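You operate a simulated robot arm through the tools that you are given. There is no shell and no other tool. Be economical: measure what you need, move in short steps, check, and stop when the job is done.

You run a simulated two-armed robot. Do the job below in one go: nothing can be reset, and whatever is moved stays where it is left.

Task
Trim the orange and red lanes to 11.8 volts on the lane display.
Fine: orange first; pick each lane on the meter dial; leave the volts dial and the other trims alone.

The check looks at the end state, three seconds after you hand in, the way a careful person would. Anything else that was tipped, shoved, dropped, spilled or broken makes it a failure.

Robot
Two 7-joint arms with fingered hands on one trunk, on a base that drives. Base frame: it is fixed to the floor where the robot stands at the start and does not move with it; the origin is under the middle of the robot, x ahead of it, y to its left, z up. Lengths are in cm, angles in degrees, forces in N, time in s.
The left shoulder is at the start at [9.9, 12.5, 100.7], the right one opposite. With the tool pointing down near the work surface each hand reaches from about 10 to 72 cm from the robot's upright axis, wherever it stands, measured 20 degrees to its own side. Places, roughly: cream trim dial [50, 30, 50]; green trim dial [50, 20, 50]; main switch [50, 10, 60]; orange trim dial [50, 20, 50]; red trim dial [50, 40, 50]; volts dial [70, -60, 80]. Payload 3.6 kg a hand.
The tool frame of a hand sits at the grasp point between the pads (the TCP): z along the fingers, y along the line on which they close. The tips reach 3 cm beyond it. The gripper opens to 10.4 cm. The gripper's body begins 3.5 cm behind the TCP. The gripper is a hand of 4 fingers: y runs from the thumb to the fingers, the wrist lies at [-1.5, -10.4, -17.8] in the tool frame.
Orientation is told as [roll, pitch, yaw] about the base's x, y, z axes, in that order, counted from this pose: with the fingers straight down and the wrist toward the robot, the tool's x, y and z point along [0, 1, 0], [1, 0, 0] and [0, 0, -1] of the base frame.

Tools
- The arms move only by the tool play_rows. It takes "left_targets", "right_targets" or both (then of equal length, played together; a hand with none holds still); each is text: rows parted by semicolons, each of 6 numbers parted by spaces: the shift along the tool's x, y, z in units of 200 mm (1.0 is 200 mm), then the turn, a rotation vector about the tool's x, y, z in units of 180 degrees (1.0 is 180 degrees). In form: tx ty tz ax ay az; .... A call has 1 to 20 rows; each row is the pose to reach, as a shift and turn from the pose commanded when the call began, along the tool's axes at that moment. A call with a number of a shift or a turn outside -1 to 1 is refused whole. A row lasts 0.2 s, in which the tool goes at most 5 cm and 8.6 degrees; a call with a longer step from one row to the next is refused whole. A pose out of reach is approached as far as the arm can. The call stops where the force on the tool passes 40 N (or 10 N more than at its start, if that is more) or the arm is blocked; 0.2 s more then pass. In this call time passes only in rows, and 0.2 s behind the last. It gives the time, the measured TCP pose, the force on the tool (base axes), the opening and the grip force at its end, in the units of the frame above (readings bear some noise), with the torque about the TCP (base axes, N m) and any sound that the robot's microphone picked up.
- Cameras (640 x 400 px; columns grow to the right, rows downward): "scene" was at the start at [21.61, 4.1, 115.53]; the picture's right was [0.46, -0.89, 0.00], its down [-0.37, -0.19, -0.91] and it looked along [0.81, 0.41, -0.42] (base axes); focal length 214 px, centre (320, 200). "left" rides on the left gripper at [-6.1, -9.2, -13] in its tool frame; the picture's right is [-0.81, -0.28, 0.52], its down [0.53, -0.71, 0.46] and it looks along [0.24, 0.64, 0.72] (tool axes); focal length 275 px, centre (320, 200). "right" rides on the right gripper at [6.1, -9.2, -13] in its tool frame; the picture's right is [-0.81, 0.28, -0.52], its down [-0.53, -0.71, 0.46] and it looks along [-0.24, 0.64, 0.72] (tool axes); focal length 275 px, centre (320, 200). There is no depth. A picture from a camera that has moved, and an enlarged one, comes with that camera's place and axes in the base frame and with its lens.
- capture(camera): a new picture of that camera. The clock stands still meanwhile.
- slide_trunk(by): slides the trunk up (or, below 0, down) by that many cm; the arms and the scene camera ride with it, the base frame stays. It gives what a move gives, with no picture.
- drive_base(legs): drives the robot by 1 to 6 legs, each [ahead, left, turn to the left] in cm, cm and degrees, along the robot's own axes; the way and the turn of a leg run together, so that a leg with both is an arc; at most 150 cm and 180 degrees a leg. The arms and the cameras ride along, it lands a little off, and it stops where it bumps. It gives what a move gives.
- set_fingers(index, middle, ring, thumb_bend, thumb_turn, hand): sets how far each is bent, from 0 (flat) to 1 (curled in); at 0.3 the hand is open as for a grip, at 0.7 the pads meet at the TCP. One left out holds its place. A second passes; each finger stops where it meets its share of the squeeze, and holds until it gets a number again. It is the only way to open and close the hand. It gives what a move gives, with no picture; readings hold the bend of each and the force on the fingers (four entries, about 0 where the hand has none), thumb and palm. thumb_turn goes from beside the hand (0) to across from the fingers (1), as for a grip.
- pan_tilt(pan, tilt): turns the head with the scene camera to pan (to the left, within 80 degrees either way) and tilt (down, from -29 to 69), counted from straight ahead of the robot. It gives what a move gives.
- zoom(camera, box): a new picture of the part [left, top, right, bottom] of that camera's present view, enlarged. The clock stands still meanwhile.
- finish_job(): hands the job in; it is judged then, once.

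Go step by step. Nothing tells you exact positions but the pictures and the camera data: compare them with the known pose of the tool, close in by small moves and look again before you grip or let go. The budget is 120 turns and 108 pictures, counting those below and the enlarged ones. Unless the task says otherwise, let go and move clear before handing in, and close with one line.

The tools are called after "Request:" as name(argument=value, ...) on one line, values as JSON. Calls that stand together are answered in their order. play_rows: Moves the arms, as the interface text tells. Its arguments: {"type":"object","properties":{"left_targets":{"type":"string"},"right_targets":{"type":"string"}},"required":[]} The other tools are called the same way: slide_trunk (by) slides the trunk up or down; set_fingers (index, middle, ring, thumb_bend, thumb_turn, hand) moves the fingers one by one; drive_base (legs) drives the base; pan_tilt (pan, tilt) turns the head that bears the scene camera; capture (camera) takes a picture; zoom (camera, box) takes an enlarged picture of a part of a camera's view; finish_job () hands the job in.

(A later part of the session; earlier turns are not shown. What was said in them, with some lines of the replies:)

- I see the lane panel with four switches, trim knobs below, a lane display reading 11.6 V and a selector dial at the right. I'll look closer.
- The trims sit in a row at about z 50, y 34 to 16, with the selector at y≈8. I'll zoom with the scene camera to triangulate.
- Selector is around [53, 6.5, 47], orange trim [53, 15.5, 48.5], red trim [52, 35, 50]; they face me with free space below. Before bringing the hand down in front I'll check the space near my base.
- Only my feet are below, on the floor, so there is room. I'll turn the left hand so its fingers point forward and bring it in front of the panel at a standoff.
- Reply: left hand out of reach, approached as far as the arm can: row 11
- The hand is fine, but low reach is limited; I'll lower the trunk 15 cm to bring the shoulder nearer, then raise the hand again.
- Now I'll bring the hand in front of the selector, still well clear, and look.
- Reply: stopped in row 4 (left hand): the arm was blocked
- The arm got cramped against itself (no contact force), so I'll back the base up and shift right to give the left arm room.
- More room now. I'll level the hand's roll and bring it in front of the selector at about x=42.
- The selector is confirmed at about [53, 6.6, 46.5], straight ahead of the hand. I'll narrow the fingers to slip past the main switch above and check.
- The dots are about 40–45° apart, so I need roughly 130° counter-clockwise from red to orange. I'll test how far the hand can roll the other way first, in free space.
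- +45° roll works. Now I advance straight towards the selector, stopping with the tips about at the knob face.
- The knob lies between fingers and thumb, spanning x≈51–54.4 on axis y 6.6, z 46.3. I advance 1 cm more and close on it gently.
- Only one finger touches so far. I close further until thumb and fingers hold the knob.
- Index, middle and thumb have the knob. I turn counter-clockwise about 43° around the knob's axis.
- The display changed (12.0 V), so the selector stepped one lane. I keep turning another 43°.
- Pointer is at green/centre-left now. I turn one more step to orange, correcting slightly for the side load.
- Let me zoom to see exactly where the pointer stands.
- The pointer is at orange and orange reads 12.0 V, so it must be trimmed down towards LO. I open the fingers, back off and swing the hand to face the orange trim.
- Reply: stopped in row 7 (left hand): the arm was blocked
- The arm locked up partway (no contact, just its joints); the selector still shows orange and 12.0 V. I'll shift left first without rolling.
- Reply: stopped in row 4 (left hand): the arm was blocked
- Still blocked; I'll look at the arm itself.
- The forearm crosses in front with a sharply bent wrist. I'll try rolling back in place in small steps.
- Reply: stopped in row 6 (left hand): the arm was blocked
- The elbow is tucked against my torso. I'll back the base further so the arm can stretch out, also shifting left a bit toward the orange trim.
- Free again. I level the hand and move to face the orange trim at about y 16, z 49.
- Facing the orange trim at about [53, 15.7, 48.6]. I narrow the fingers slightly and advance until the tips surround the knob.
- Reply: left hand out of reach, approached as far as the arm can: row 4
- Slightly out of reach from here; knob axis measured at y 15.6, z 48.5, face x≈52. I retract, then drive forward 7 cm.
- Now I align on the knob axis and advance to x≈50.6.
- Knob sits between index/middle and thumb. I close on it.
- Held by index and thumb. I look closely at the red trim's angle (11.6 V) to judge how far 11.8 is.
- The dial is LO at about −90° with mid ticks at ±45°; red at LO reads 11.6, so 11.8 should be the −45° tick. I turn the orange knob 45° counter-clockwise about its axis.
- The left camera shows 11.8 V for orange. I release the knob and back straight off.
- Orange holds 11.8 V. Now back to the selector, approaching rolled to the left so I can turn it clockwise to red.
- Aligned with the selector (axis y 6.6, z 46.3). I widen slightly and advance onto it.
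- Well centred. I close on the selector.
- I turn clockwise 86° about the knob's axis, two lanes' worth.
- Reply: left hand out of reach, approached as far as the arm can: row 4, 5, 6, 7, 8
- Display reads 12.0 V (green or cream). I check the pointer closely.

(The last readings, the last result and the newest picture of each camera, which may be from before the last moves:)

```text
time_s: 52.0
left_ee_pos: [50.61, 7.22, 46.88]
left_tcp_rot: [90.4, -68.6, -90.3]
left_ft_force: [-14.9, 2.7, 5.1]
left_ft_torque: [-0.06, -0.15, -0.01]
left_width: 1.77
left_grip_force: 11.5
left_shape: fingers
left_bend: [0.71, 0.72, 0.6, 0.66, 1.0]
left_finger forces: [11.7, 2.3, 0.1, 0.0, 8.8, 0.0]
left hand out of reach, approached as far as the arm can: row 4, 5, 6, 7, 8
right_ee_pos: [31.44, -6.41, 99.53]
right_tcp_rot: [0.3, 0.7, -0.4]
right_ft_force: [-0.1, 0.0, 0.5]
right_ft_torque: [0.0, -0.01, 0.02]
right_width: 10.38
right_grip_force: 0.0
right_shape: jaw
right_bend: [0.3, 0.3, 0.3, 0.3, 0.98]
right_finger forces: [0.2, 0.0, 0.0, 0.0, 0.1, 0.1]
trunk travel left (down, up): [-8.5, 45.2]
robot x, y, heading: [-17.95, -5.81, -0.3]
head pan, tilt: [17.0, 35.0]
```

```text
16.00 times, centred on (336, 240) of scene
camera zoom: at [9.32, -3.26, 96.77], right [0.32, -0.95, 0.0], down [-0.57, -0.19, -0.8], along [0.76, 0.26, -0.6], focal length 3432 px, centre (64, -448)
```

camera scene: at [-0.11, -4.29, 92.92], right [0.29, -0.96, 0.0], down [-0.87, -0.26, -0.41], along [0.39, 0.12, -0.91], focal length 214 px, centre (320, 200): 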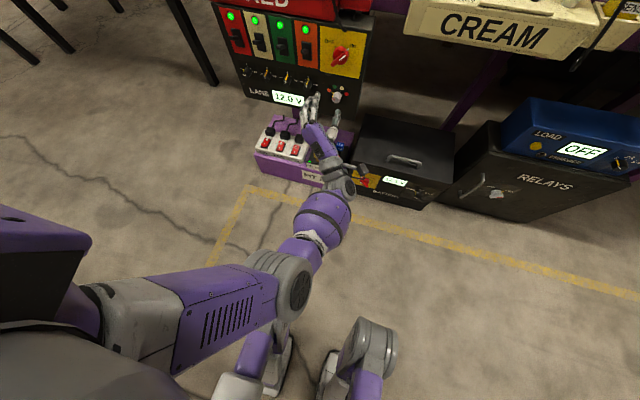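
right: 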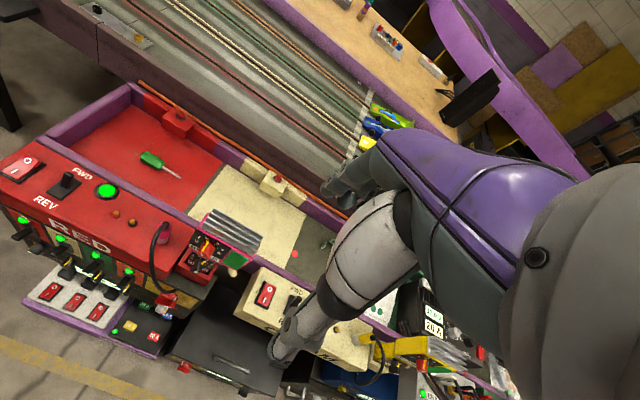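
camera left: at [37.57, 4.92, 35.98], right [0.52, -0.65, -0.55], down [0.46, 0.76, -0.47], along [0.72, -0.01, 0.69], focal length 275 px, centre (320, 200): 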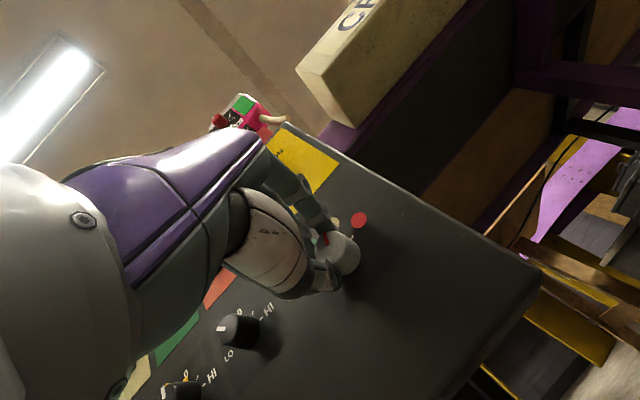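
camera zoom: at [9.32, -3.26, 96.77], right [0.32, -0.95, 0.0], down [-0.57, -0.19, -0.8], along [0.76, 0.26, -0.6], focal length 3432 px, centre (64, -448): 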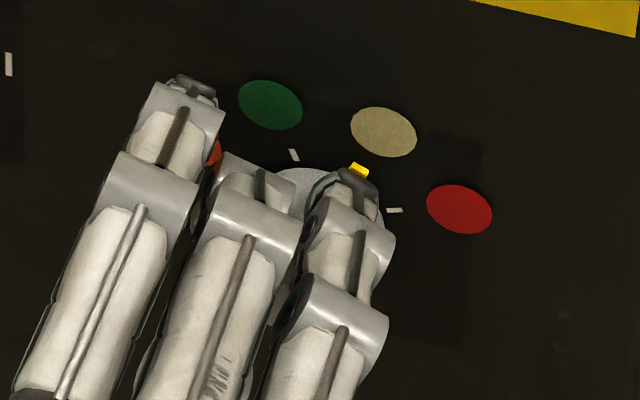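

It's on cream. One more step clockwise to red.

Request:
play_rows(left_targets="-0.001 0.004 0 0 0 0.04; -0.002 0.008 0 0 0 0.08; -0.004 0.0125 0 0 0 0.12; -0.006 0.016 0 0 0 0.16; -0.008 0.019 0 0 0 0.2; -0.01 0.022 0 0 0 0.245")

Request:
zoom(camera="left", box=[260, 180, 400, 300])

Request:
zoom(camera="scene", box=[220, 180, 380, 280])

```text
time_s: 53.4
left_ee_pos: [50.78, 6.84, 47.07]
left_tcp_rot: [90.1, -24.5, -90.1]
left_ft_force: [-15.5, -1.4, 4.5]
left_ft_torque: [-0.05, -0.05, -0.08]
left_width: 1.73
left_grip_force: 11.9
left_shape: fingers
left_bend: [0.71, 0.72, 0.6, 0.66, 1.0]
left_finger forces: [11.7, 2.4, 0.0, 0.0, 9.1, 0.1]
right_ee_pos: [31.5, -6.56, 99.52]
right_tcp_rot: [0.2, 0.5, -0.4]
right_ft_force: [0.0, -0.1, -0.7]
right_ft_torque: [0.0, 0.03, -0.01]
right_width: 10.36
right_grip_force: 0.1
right_shape: jaw
right_bend: [0.3, 0.3, 0.3, 0.3, 0.98]
right_finger forces: [0.1, 0.1, 0.0, 0.0, 0.0, 0.0]
trunk travel left (down, up): [-8.5, 45.2]
robot x, y, heading: [-17.81, -6.12, -0.3]
head pan, tilt: [17.0, 35.0]
```

```text
3.33 times, centred on (330, 240) of left
camera zoom: at [37.63, 12.73, 37.69], right [0.52, -0.09, -0.85], down [0.46, 0.87, 0.19], along [0.72, -0.49, 0.49], focal length 918 px, centre (287, 67)
```

zoom: 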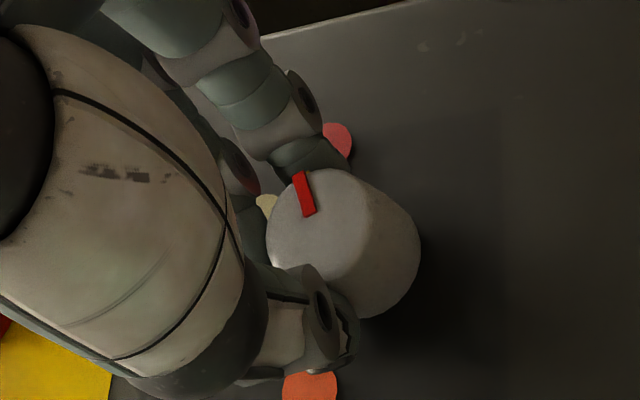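

```text
4.00 times, centred on (300, 230) of scene
camera zoom: at [9.31, -3.28, 96.78], right [0.32, -0.95, 0.0], down [-0.57, -0.19, -0.8], along [0.76, 0.26, -0.6], focal length 858 px, centre (400, 80)
```

zoom: 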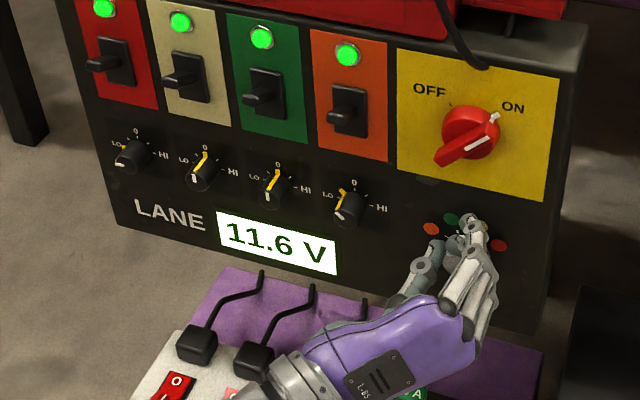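

11.6 V: red lane is selected. I release, back off, and then drive left to face the red trim.

Request:
set_fingers(hand="left", index=0.48, middle=0.48, ring=0.48, thumb_bend=0.48)

Request:
play_rows(left_targets="0 0 -0.1 0 0 0; 0 0 -0.2 0 0 0; 0 0 -0.3 0 0 0; 0 0 -0.4 0 0 0; 0 0 -0.5 0 0 0")

Request:
capture(camera="scene")

```text
time_s: 54.4
left_ee_pos: [50.92, 6.79, 47.02]
left_tcp_rot: [90.0, -24.6, -89.9]
left_ft_force: [-0.9, -0.1, -0.2]
left_ft_torque: [0.02, -0.08, 0.0]
left_width: 5.66
left_grip_force: 0.0
left_shape: fingers
left_bend: [0.48, 0.48, 0.48, 0.48, 1.0]
left_finger forces: [0.0, 0.1, 0.1, 0.0, 0.0, 0.0]
right_ee_pos: [31.56, -6.5, 99.48]
right_tcp_rot: [0.2, 0.6, -0.5]
right_ft_force: [-0.1, -0.5, -0.3]
right_ft_torque: [0.02, 0.0, 0.02]
right_width: 10.38
right_grip_force: 0.2
right_shape: jaw
right_bend: [0.3, 0.3, 0.3, 0.3, 0.98]
right_finger forces: [0.0, 0.0, 0.1, 0.1, 0.0, 0.1]
trunk travel left (down, up): [-8.5, 45.2]
robot x, y, heading: [-17.48, -5.95, -0.5]
head pan, tilt: [17.0, 35.0]
```

```text
time_s: 55.6
left_ee_pos: [40.62, 6.78, 47.08]
left_tcp_rot: [90.0, -24.6, -89.9]
left_ft_force: [0.5, 0.4, -0.4]
left_ft_torque: [0.02, 0.0, -0.03]
left_width: 5.68
left_grip_force: 0.0
left_shape: fingers
left_bend: [0.48, 0.48, 0.48, 0.48, 1.0]
left_finger forces: [0.0, 0.0, 0.0, 0.0, 0.1, 0.0]
right_ee_pos: [31.55, -6.51, 99.7]
right_tcp_rot: [0.2, 0.7, -0.4]
right_ft_force: [0.4, 0.0, 0.1]
right_ft_torque: [0.02, 0.01, 0.01]
right_width: 10.38
right_grip_force: 0.0
right_shape: jaw
right_bend: [0.3, 0.3, 0.3, 0.3, 0.98]
right_finger forces: [0.0, 0.1, 0.1, 0.0, 0.1, 0.0]
trunk travel left (down, up): [-8.5, 45.2]
robot x, y, heading: [-17.45, -5.97, -0.6]
head pan, tilt: [17.0, 35.0]
```

```text
51 pictures are left
camera scene: at [9.41, -3.26, 96.77], right [0.32, -0.95, 0.0], down [-0.57, -0.19, -0.8], along [0.76, 0.26, -0.6], focal length 214 px, centre (320, 200)
```

scene: 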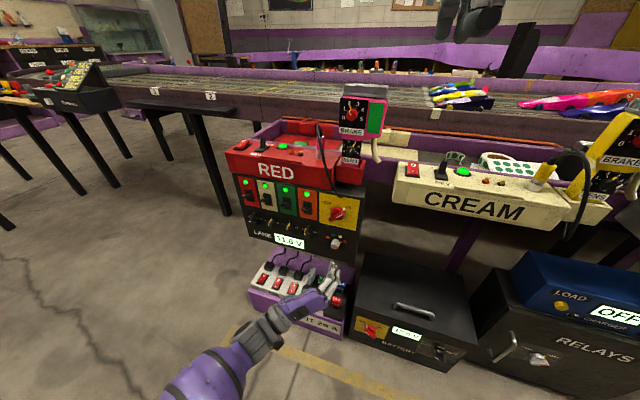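

Path to the left is clear. I drive 19 cm left.

Request:
drive_base(legs=[[0, 19, 0]])

Request:
play_rows(left_targets="0 0 0 0 0 -0.042; 0 0 0 0 0 -0.084; 0 0 0 0 0 -0.126; 0 0 0 0 0 -0.168; 0 0 0 0 0 -0.21; 0 0 0 0 0 -0.252; 0 0 0 0 0 -0.294; 0 0 0 0 0 -0.336; 0 0 0 0 0 -0.378; 0 0 0 0 0 -0.42; 0 0 0 0 0 -0.447; 0 0 0 0 0 -0.475")

Request:
capture(camera="left")

Request:
capture(camera="scene")

```text
time_s: 57.9
left_ee_pos: [40.58, 26.15, 47.17]
left_tcp_rot: [90.0, -24.7, -89.8]
left_ft_force: [-0.4, -0.1, 0.4]
left_ft_torque: [-0.03, 0.0, 0.01]
left_width: 5.64
left_grip_force: 0.1
left_shape: fingers
left_bend: [0.48, 0.48, 0.48, 0.48, 1.0]
left_finger forces: [0.0, 0.1, 0.0, 0.0, 0.0, 0.0]
right_ee_pos: [31.77, 12.87, 99.59]
right_tcp_rot: [0.2, 0.7, -0.3]
right_ft_force: [0.4, 0.8, -0.8]
right_ft_torque: [0.02, 0.01, 0.0]
right_width: 10.34
right_grip_force: 0.1
right_shape: jaw
right_bend: [0.3, 0.3, 0.3, 0.3, 0.98]
right_finger forces: [0.0, 0.0, 0.0, 0.0, 0.0, 0.0]
trunk travel left (down, up): [-8.5, 45.2]
robot x, y, heading: [-17.93, 13.12, -0.1]
head pan, tilt: [17.0, 35.0]
```

```text
time_s: 60.5
left_ee_pos: [40.62, 26.26, 47.12]
left_tcp_rot: [-90.1, -69.8, 90.4]
left_ft_force: [0.0, 0.3, -0.5]
left_ft_torque: [0.01, -0.02, -0.02]
left_width: 5.67
left_grip_force: 0.2
left_shape: fingers
left_bend: [0.48, 0.48, 0.48, 0.48, 1.0]
left_finger forces: [0.0, 0.1, 0.1, 0.0, 0.1, 0.0]
right_ee_pos: [31.67, 12.77, 99.54]
right_tcp_rot: [0.2, 0.7, -0.3]
right_ft_force: [0.5, 0.4, -0.3]
right_ft_torque: [0.04, -0.04, 0.0]
right_width: 10.35
right_grip_force: 0.1
right_shape: jaw
right_bend: [0.3, 0.3, 0.3, 0.3, 0.98]
right_finger forces: [0.1, 0.0, 0.0, 0.0, 0.1, 0.0]
trunk travel left (down, up): [-8.5, 45.2]
robot x, y, heading: [-17.5, 13.4, 0.1]
head pan, tilt: [17.0, 35.0]
```

```text
50 pictures are left
camera left: at [27.56, 17.36, 40.53], right [0.52, -0.85, 0.02], down [0.46, 0.26, -0.85], along [0.72, 0.45, 0.52], focal length 275 px, centre (320, 200)
```

left: 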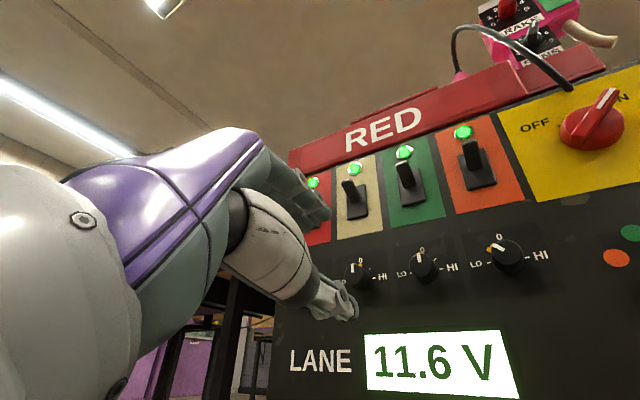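

```text
49 pictures are left
camera scene: at [9.5, 15.93, 96.81], right [0.32, -0.95, 0.0], down [-0.56, -0.19, -0.81], along [0.76, 0.26, -0.59], focal length 214 px, centre (320, 200)
```

scene: 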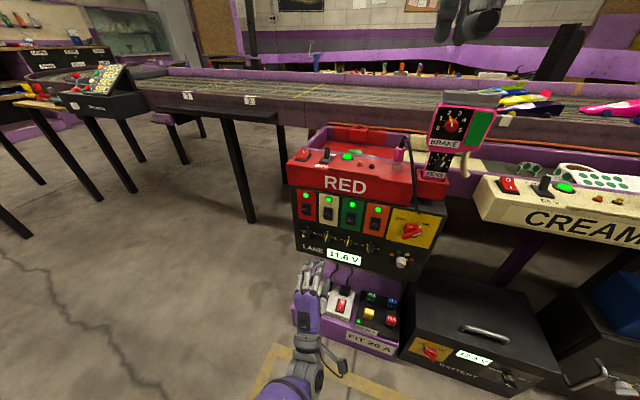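

Trims are spaced 6.45 cm; the red one should be near y 35.1, z 48.6. I move in front of it.

Request:
play_rows(left_targets="0.106 0.055 0.024 0 0 0; 0.212 0.11 0.048 0 0 0; 0.32 0.166 0.071 0 0 0; 0.425 0.221 0.095 0 0 0")

Request:
set_fingers(hand="left", index=0.52, middle=0.52, ring=0.52, thumb_bend=0.52)

Request:
capture(camera="left")

```text
time_s: 61.5
left_ee_pos: [42.67, 35.56, 48.46]
left_tcp_rot: [-89.8, -69.9, 90.0]
left_ft_force: [0.3, -0.4, -0.1]
left_ft_torque: [0.01, -0.02, -0.01]
left_width: 5.66
left_grip_force: 0.1
left_shape: fingers
left_bend: [0.48, 0.48, 0.48, 0.48, 1.0]
left_finger forces: [0.0, 0.1, 0.0, 0.0, 0.1, 0.1]
right_ee_pos: [31.64, 12.82, 99.62]
right_tcp_rot: [0.2, 0.6, -0.3]
right_ft_force: [0.2, -0.5, 0.4]
right_ft_torque: [0.03, 0.01, 0.03]
right_width: 10.38
right_grip_force: 0.1
right_shape: jaw
right_bend: [0.3, 0.3, 0.3, 0.3, 0.98]
right_finger forces: [0.1, 0.1, 0.1, 0.0, 0.0, 0.1]
trunk travel left (down, up): [-8.5, 45.2]
robot x, y, heading: [-17.54, 13.19, -0.1]
head pan, tilt: [17.0, 35.0]
```

```text
time_s: 62.5
left_ee_pos: [42.65, 35.75, 48.41]
left_tcp_rot: [-90.0, -69.9, 90.0]
left_ft_force: [-0.5, 0.8, -0.3]
left_ft_torque: [0.05, -0.02, 0.01]
left_width: 4.76
left_grip_force: 0.0
left_shape: fingers
left_bend: [0.52, 0.52, 0.52, 0.52, 1.0]
left_finger forces: [0.0, 0.0, 0.1, 0.0, 0.1, 0.1]
right_ee_pos: [31.68, 12.79, 99.44]
right_tcp_rot: [0.3, 0.7, -0.2]
right_ft_force: [-0.4, -0.1, -0.8]
right_ft_torque: [0.01, 0.01, 0.02]
right_width: 10.38
right_grip_force: 0.1
right_shape: jaw
right_bend: [0.3, 0.3, 0.3, 0.3, 0.98]
right_finger forces: [0.0, 0.0, 0.0, 0.0, 0.1, 0.0]
trunk travel left (down, up): [-8.5, 45.2]
robot x, y, heading: [-17.28, 13.16, 0.0]
head pan, tilt: [17.0, 35.0]
```

```text
48 pictures are left
camera left: at [29.53, 26.81, 41.95], right [0.52, -0.85, 0.02], down [0.45, 0.26, -0.85], along [0.72, 0.45, 0.52], focal length 275 px, centre (320, 200)
```

left: 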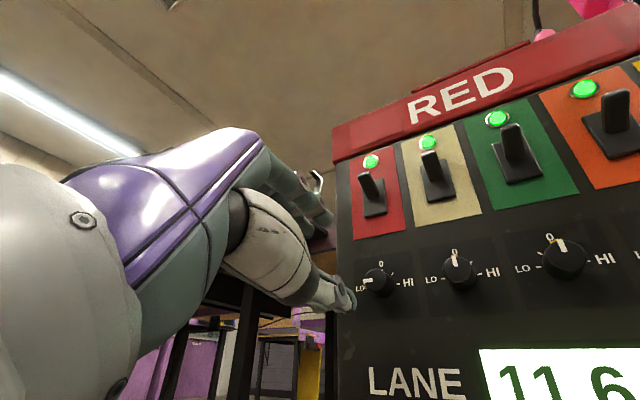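

Red trim confirmed at y≈35.3, z≈48.5. I advance onto it.

Request:
play_rows(left_targets="0.008 0 0.1 0 0 0; 0.008 0 0.2 0 0 0; 0.008 0 0.3 0 0 0; 0.008 0 0.395 0 0 0")

Request:
zoom(camera="left", box=[200, 150, 440, 300])

Request:
zoom(camera="scene", box=[260, 180, 420, 280])

```text
time_s: 63.5
left_ee_pos: [50.36, 35.94, 48.17]
left_tcp_rot: [-89.9, -69.8, 89.9]
left_ft_force: [-0.5, -0.3, -0.3]
left_ft_torque: [-0.02, 0.02, 0.01]
left_width: 4.7
left_grip_force: 0.0
left_shape: fingers
left_bend: [0.52, 0.52, 0.52, 0.52, 1.0]
left_finger forces: [0.0, 0.0, 0.0, 0.1, 0.1, 0.1]
right_ee_pos: [31.69, 12.76, 99.47]
right_tcp_rot: [0.3, 0.7, -0.3]
right_ft_force: [-0.5, 0.8, -0.8]
right_ft_torque: [0.0, 0.04, -0.02]
right_width: 10.39
right_grip_force: 0.0
right_shape: jaw
right_bend: [0.3, 0.3, 0.3, 0.3, 0.98]
right_finger forces: [0.0, 0.0, 0.0, 0.1, 0.1, 0.0]
trunk travel left (down, up): [-8.5, 45.2]
robot x, y, heading: [-17.32, 13.24, -0.0]
head pan, tilt: [17.0, 35.0]
```

```text
2.67 times, centred on (320, 225) of left
camera zoom: at [37.24, 27.0, 41.6], right [0.52, -0.85, 0.02], down [0.45, 0.26, -0.85], along [0.72, 0.45, 0.52], focal length 734 px, centre (320, 133)
```

zoom: 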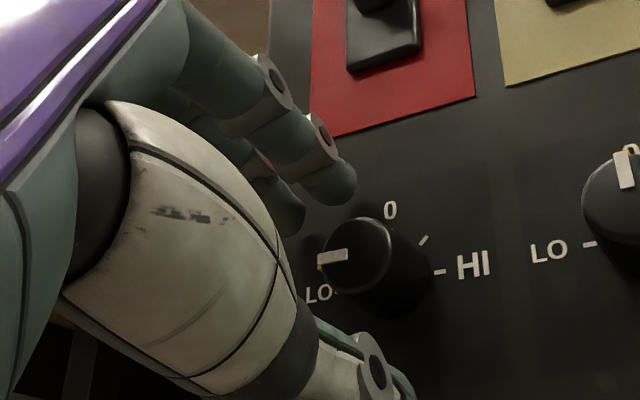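

```text
4.00 times, centred on (340, 230) of scene
camera zoom: at [9.51, 15.96, 96.81], right [0.32, -0.95, 0.0], down [-0.56, -0.19, -0.81], along [0.76, 0.26, -0.59], focal length 858 px, centre (240, 80)
```

zoom: 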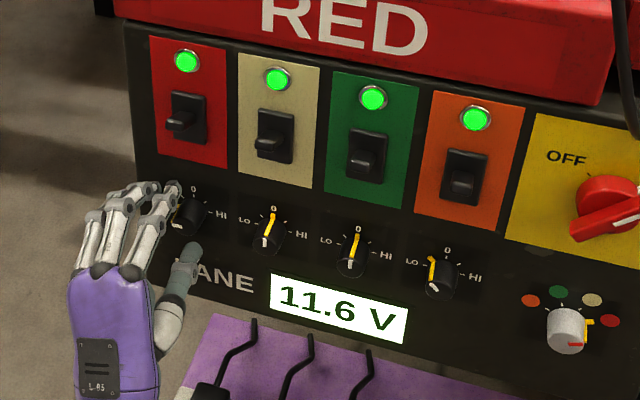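

Nicely placed; display fully visible (11.6 V). A tiny correction, then close.

Request:
play_rows(left_targets="-0.008 0 0.01 0 0 0")

Request:
set_fingers(hand="left", index=0.74, middle=0.74, ring=0.6, thumb_bend=0.74)

Request:
zoom(camera="left", box=[200, 150, 440, 300])

```text
time_s: 63.9
left_ee_pos: [50.46, 35.72, 48.18]
left_tcp_rot: [-90.0, -69.9, 90.3]
left_ft_force: [-0.5, 0.1, -0.3]
left_ft_torque: [0.0, 0.0, 0.0]
left_width: 4.74
left_grip_force: 0.0
left_shape: fingers
left_bend: [0.52, 0.52, 0.52, 0.52, 1.0]
left_finger forces: [0.0, 0.1, 0.0, 0.0, 0.1, 0.1]
right_ee_pos: [31.74, 12.78, 99.53]
right_tcp_rot: [0.2, 0.6, -0.3]
right_ft_force: [-0.2, 1.1, -0.2]
right_ft_torque: [0.0, 0.0, -0.01]
right_width: 10.37
right_grip_force: 0.1
right_shape: jaw
right_bend: [0.3, 0.3, 0.3, 0.3, 0.98]
right_finger forces: [0.1, 0.0, 0.0, 0.1, 0.1, 0.0]
trunk travel left (down, up): [-8.5, 45.2]
robot x, y, heading: [-17.66, 13.28, -0.1]
head pan, tilt: [17.0, 35.0]
```

```text
time_s: 64.9
left_ee_pos: [50.6, 35.71, 48.11]
left_tcp_rot: [-89.9, -69.9, 90.3]
left_ft_force: [6.1, 1.3, 2.3]
left_ft_torque: [-0.05, -0.05, 0.04]
left_width: 1.4
left_grip_force: 8.3
left_shape: fingers
left_bend: [0.6, 0.74, 0.6, 0.67, 1.0]
left_finger forces: [9.0, 0.0, 0.0, 0.0, 6.8, 0.0]
right_ee_pos: [31.65, 12.73, 99.6]
right_tcp_rot: [0.2, 0.7, -0.3]
right_ft_force: [0.1, 0.6, 0.1]
right_ft_torque: [-0.01, -0.01, -0.01]
right_width: 10.38
right_grip_force: 0.1
right_shape: jaw
right_bend: [0.3, 0.3, 0.3, 0.3, 0.98]
right_finger forces: [0.1, 0.0, 0.0, 0.1, 0.0, 0.1]
trunk travel left (down, up): [-8.5, 45.2]
robot x, y, heading: [-17.35, 13.49, -0.1]
head pan, tilt: [17.0, 35.0]
```

```text
2.67 times, centred on (320, 225) of left
camera zoom: at [37.42, 26.83, 41.65], right [0.52, -0.85, 0.02], down [0.45, 0.26, -0.85], along [0.72, 0.45, 0.52], focal length 734 px, centre (320, 133)
```

zoom: 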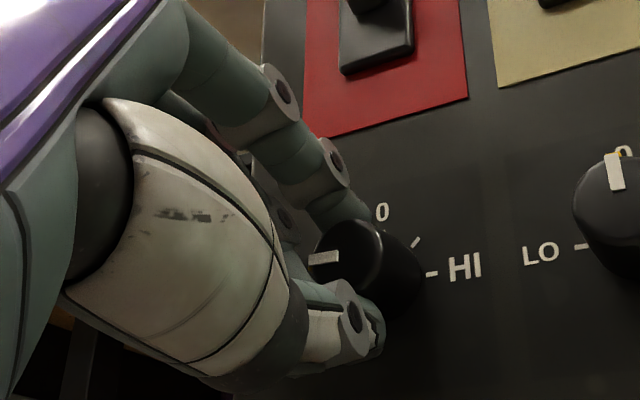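

Gripped. I turn clockwise about 44°.

Request:
play_rows(left_targets="-0.001 0.004 0 0 0 0.041; -0.003 0.009 0 0 0 0.082; -0.0045 0.013 0 0 0 0.123; -0.007 0.017 0 0 0 0.164; -0.01 0.02 0 0 0 0.205; -0.013 0.023 0 0 0 0.245")

Request:
zoom(camera="left", box=[200, 150, 440, 300])

Request:
zoom(camera="scene", box=[260, 180, 420, 280])

```text
time_s: 66.3
left_ee_pos: [50.62, 35.63, 48.72]
left_tcp_rot: [89.9, -65.9, -89.6]
left_ft_force: [3.7, 4.4, -0.5]
left_ft_torque: [0.01, 0.02, 0.07]
left_width: 1.45
left_grip_force: 8.9
left_shape: fingers
left_bend: [0.71, 0.74, 0.6, 0.67, 1.0]
left_finger forces: [7.2, 1.0, 0.0, 0.0, 9.3, 0.0]
right_ee_pos: [31.63, 12.82, 99.53]
right_tcp_rot: [0.1, 0.7, -0.3]
right_ft_force: [-0.2, 0.4, 0.1]
right_ft_torque: [0.02, 0.04, -0.01]
right_width: 10.39
right_grip_force: 0.2
right_shape: jaw
right_bend: [0.3, 0.3, 0.3, 0.3, 0.98]
right_finger forces: [0.0, 0.1, 0.1, 0.0, 0.0, 0.0]
trunk travel left (down, up): [-8.5, 45.2]
robot x, y, heading: [-17.61, 13.45, -0.1]
head pan, tilt: [17.0, 35.0]
```

```text
2.67 times, centred on (320, 225) of left
camera zoom: at [37.42, 33.81, 37.85], right [0.52, -0.63, -0.58], down [0.45, 0.78, -0.43], along [0.73, -0.04, 0.69], focal length 734 px, centre (320, 133)
```

zoom: 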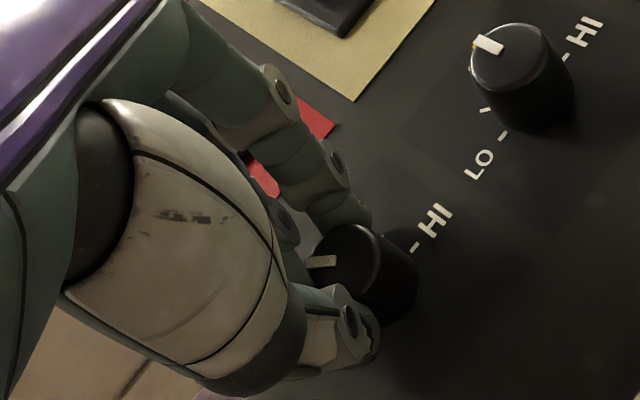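

```text
4.00 times, centred on (340, 230) of scene
camera zoom: at [9.52, 15.98, 96.82], right [0.32, -0.95, 0.0], down [-0.56, -0.19, -0.81], along [0.76, 0.26, -0.59], focal length 858 px, centre (240, 80)
```

zoom: 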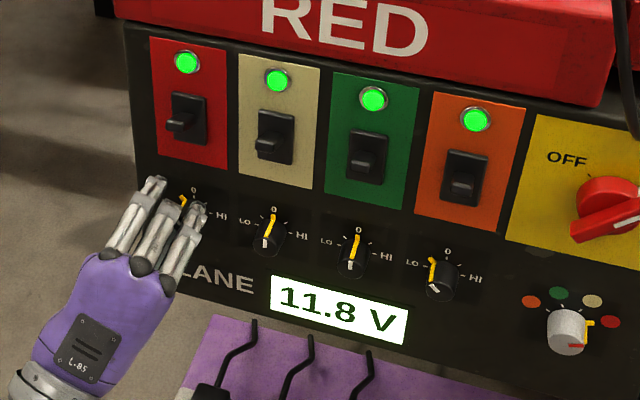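

Red reads 11.8 V. I release, back away and check the display and all trims.

Request:
set_fingers(hand="left", index=0.5, middle=0.5, ring=0.5, thumb_bend=0.5)

Request:
play_rows(left_targets="0 0 -0.1 0 0 0; 0 0 -0.2 0 0 0; 0 0 -0.3 0 0 0; 0 0 -0.4 0 0 0; 0 0 -0.5 0 0 0")

Request:
zoom(camera="scene", box=[270, 205, 430, 305])

Request:
zoom(camera="scene", box=[295, 220, 385, 270])

```text
time_s: 67.3
left_ee_pos: [50.58, 35.61, 48.78]
left_tcp_rot: [90.0, -66.0, -89.8]
left_ft_force: [-0.1, -1.1, -0.2]
left_ft_torque: [-0.01, 0.0, 0.02]
left_width: 5.15
left_grip_force: 0.1
left_shape: fingers
left_bend: [0.5, 0.5, 0.5, 0.5, 1.0]
left_finger forces: [0.0, 0.1, 0.1, 0.0, 0.0, 0.0]
right_ee_pos: [31.63, 12.81, 99.56]
right_tcp_rot: [0.2, 0.8, -0.3]
right_ft_force: [-0.3, 0.1, -0.6]
right_ft_torque: [0.0, -0.01, 0.01]
right_width: 10.38
right_grip_force: 0.1
right_shape: jaw
right_bend: [0.3, 0.3, 0.3, 0.3, 0.98]
right_finger forces: [0.0, 0.1, 0.0, 0.0, 0.0, 0.0]
trunk travel left (down, up): [-8.5, 45.2]
robot x, y, heading: [-17.33, 13.32, -0.1]
head pan, tilt: [17.0, 35.0]
```

```text
time_s: 68.5
left_ee_pos: [40.51, 35.49, 48.78]
left_tcp_rot: [90.0, -66.0, -89.8]
left_ft_force: [0.7, -0.3, -0.6]
left_ft_torque: [0.01, -0.02, 0.0]
left_width: 5.16
left_grip_force: 0.0
left_shape: fingers
left_bend: [0.5, 0.5, 0.5, 0.5, 1.0]
left_finger forces: [0.0, 0.0, 0.1, 0.0, 0.0, 0.0]
right_ee_pos: [31.65, 12.75, 99.56]
right_tcp_rot: [0.2, 0.7, -0.3]
right_ft_force: [-0.9, -0.2, -0.5]
right_ft_torque: [0.0, -0.01, 0.02]
right_width: 10.37
right_grip_force: 0.2
right_shape: jaw
right_bend: [0.3, 0.3, 0.3, 0.3, 0.98]
right_finger forces: [0.1, 0.0, 0.0, 0.0, 0.1, 0.0]
trunk travel left (down, up): [-8.5, 45.2]
robot x, y, heading: [-17.3, 13.23, -0.0]
head pan, tilt: [17.0, 35.0]
```

```text
4.00 times, centred on (350, 255) of scene
camera zoom: at [9.5, 15.96, 96.83], right [0.32, -0.95, 0.0], down [-0.56, -0.19, -0.81], along [0.76, 0.26, -0.59], focal length 858 px, centre (200, -20)
```

zoom: 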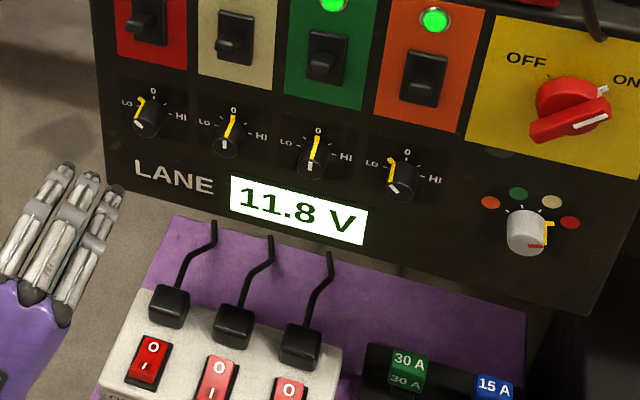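

```text
7.11 times, centred on (340, 245) of scene
camera zoom: at [9.5, 15.96, 96.83], right [0.32, -0.95, 0.0], down [-0.56, -0.19, -0.81], along [0.76, 0.26, -0.59], focal length 1525 px, centre (178, -120)
```

zoom: 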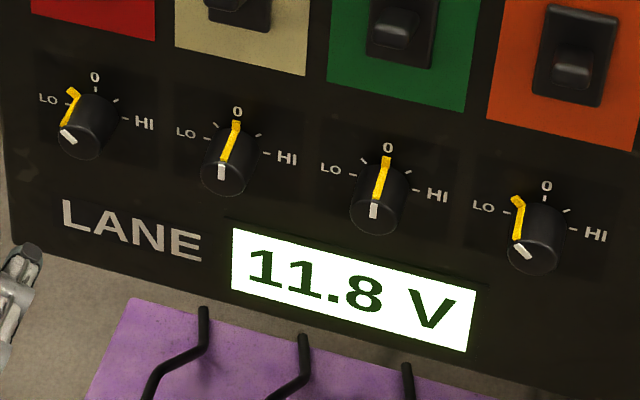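

Both trims rest on the same −45° tick, the display holds 11.8 V, cream and green are untouched at 0, and the hand is clear. I hand in.

Request:
finish_job()

```text
The job is handed in.
```

The orange lane and then the red lane were each picked on the meter dial and trimmed to 11.8 V on the lane display. I didn't re-check orange on the display after trimming red. The volts dial and the cream and green trims were left alone.
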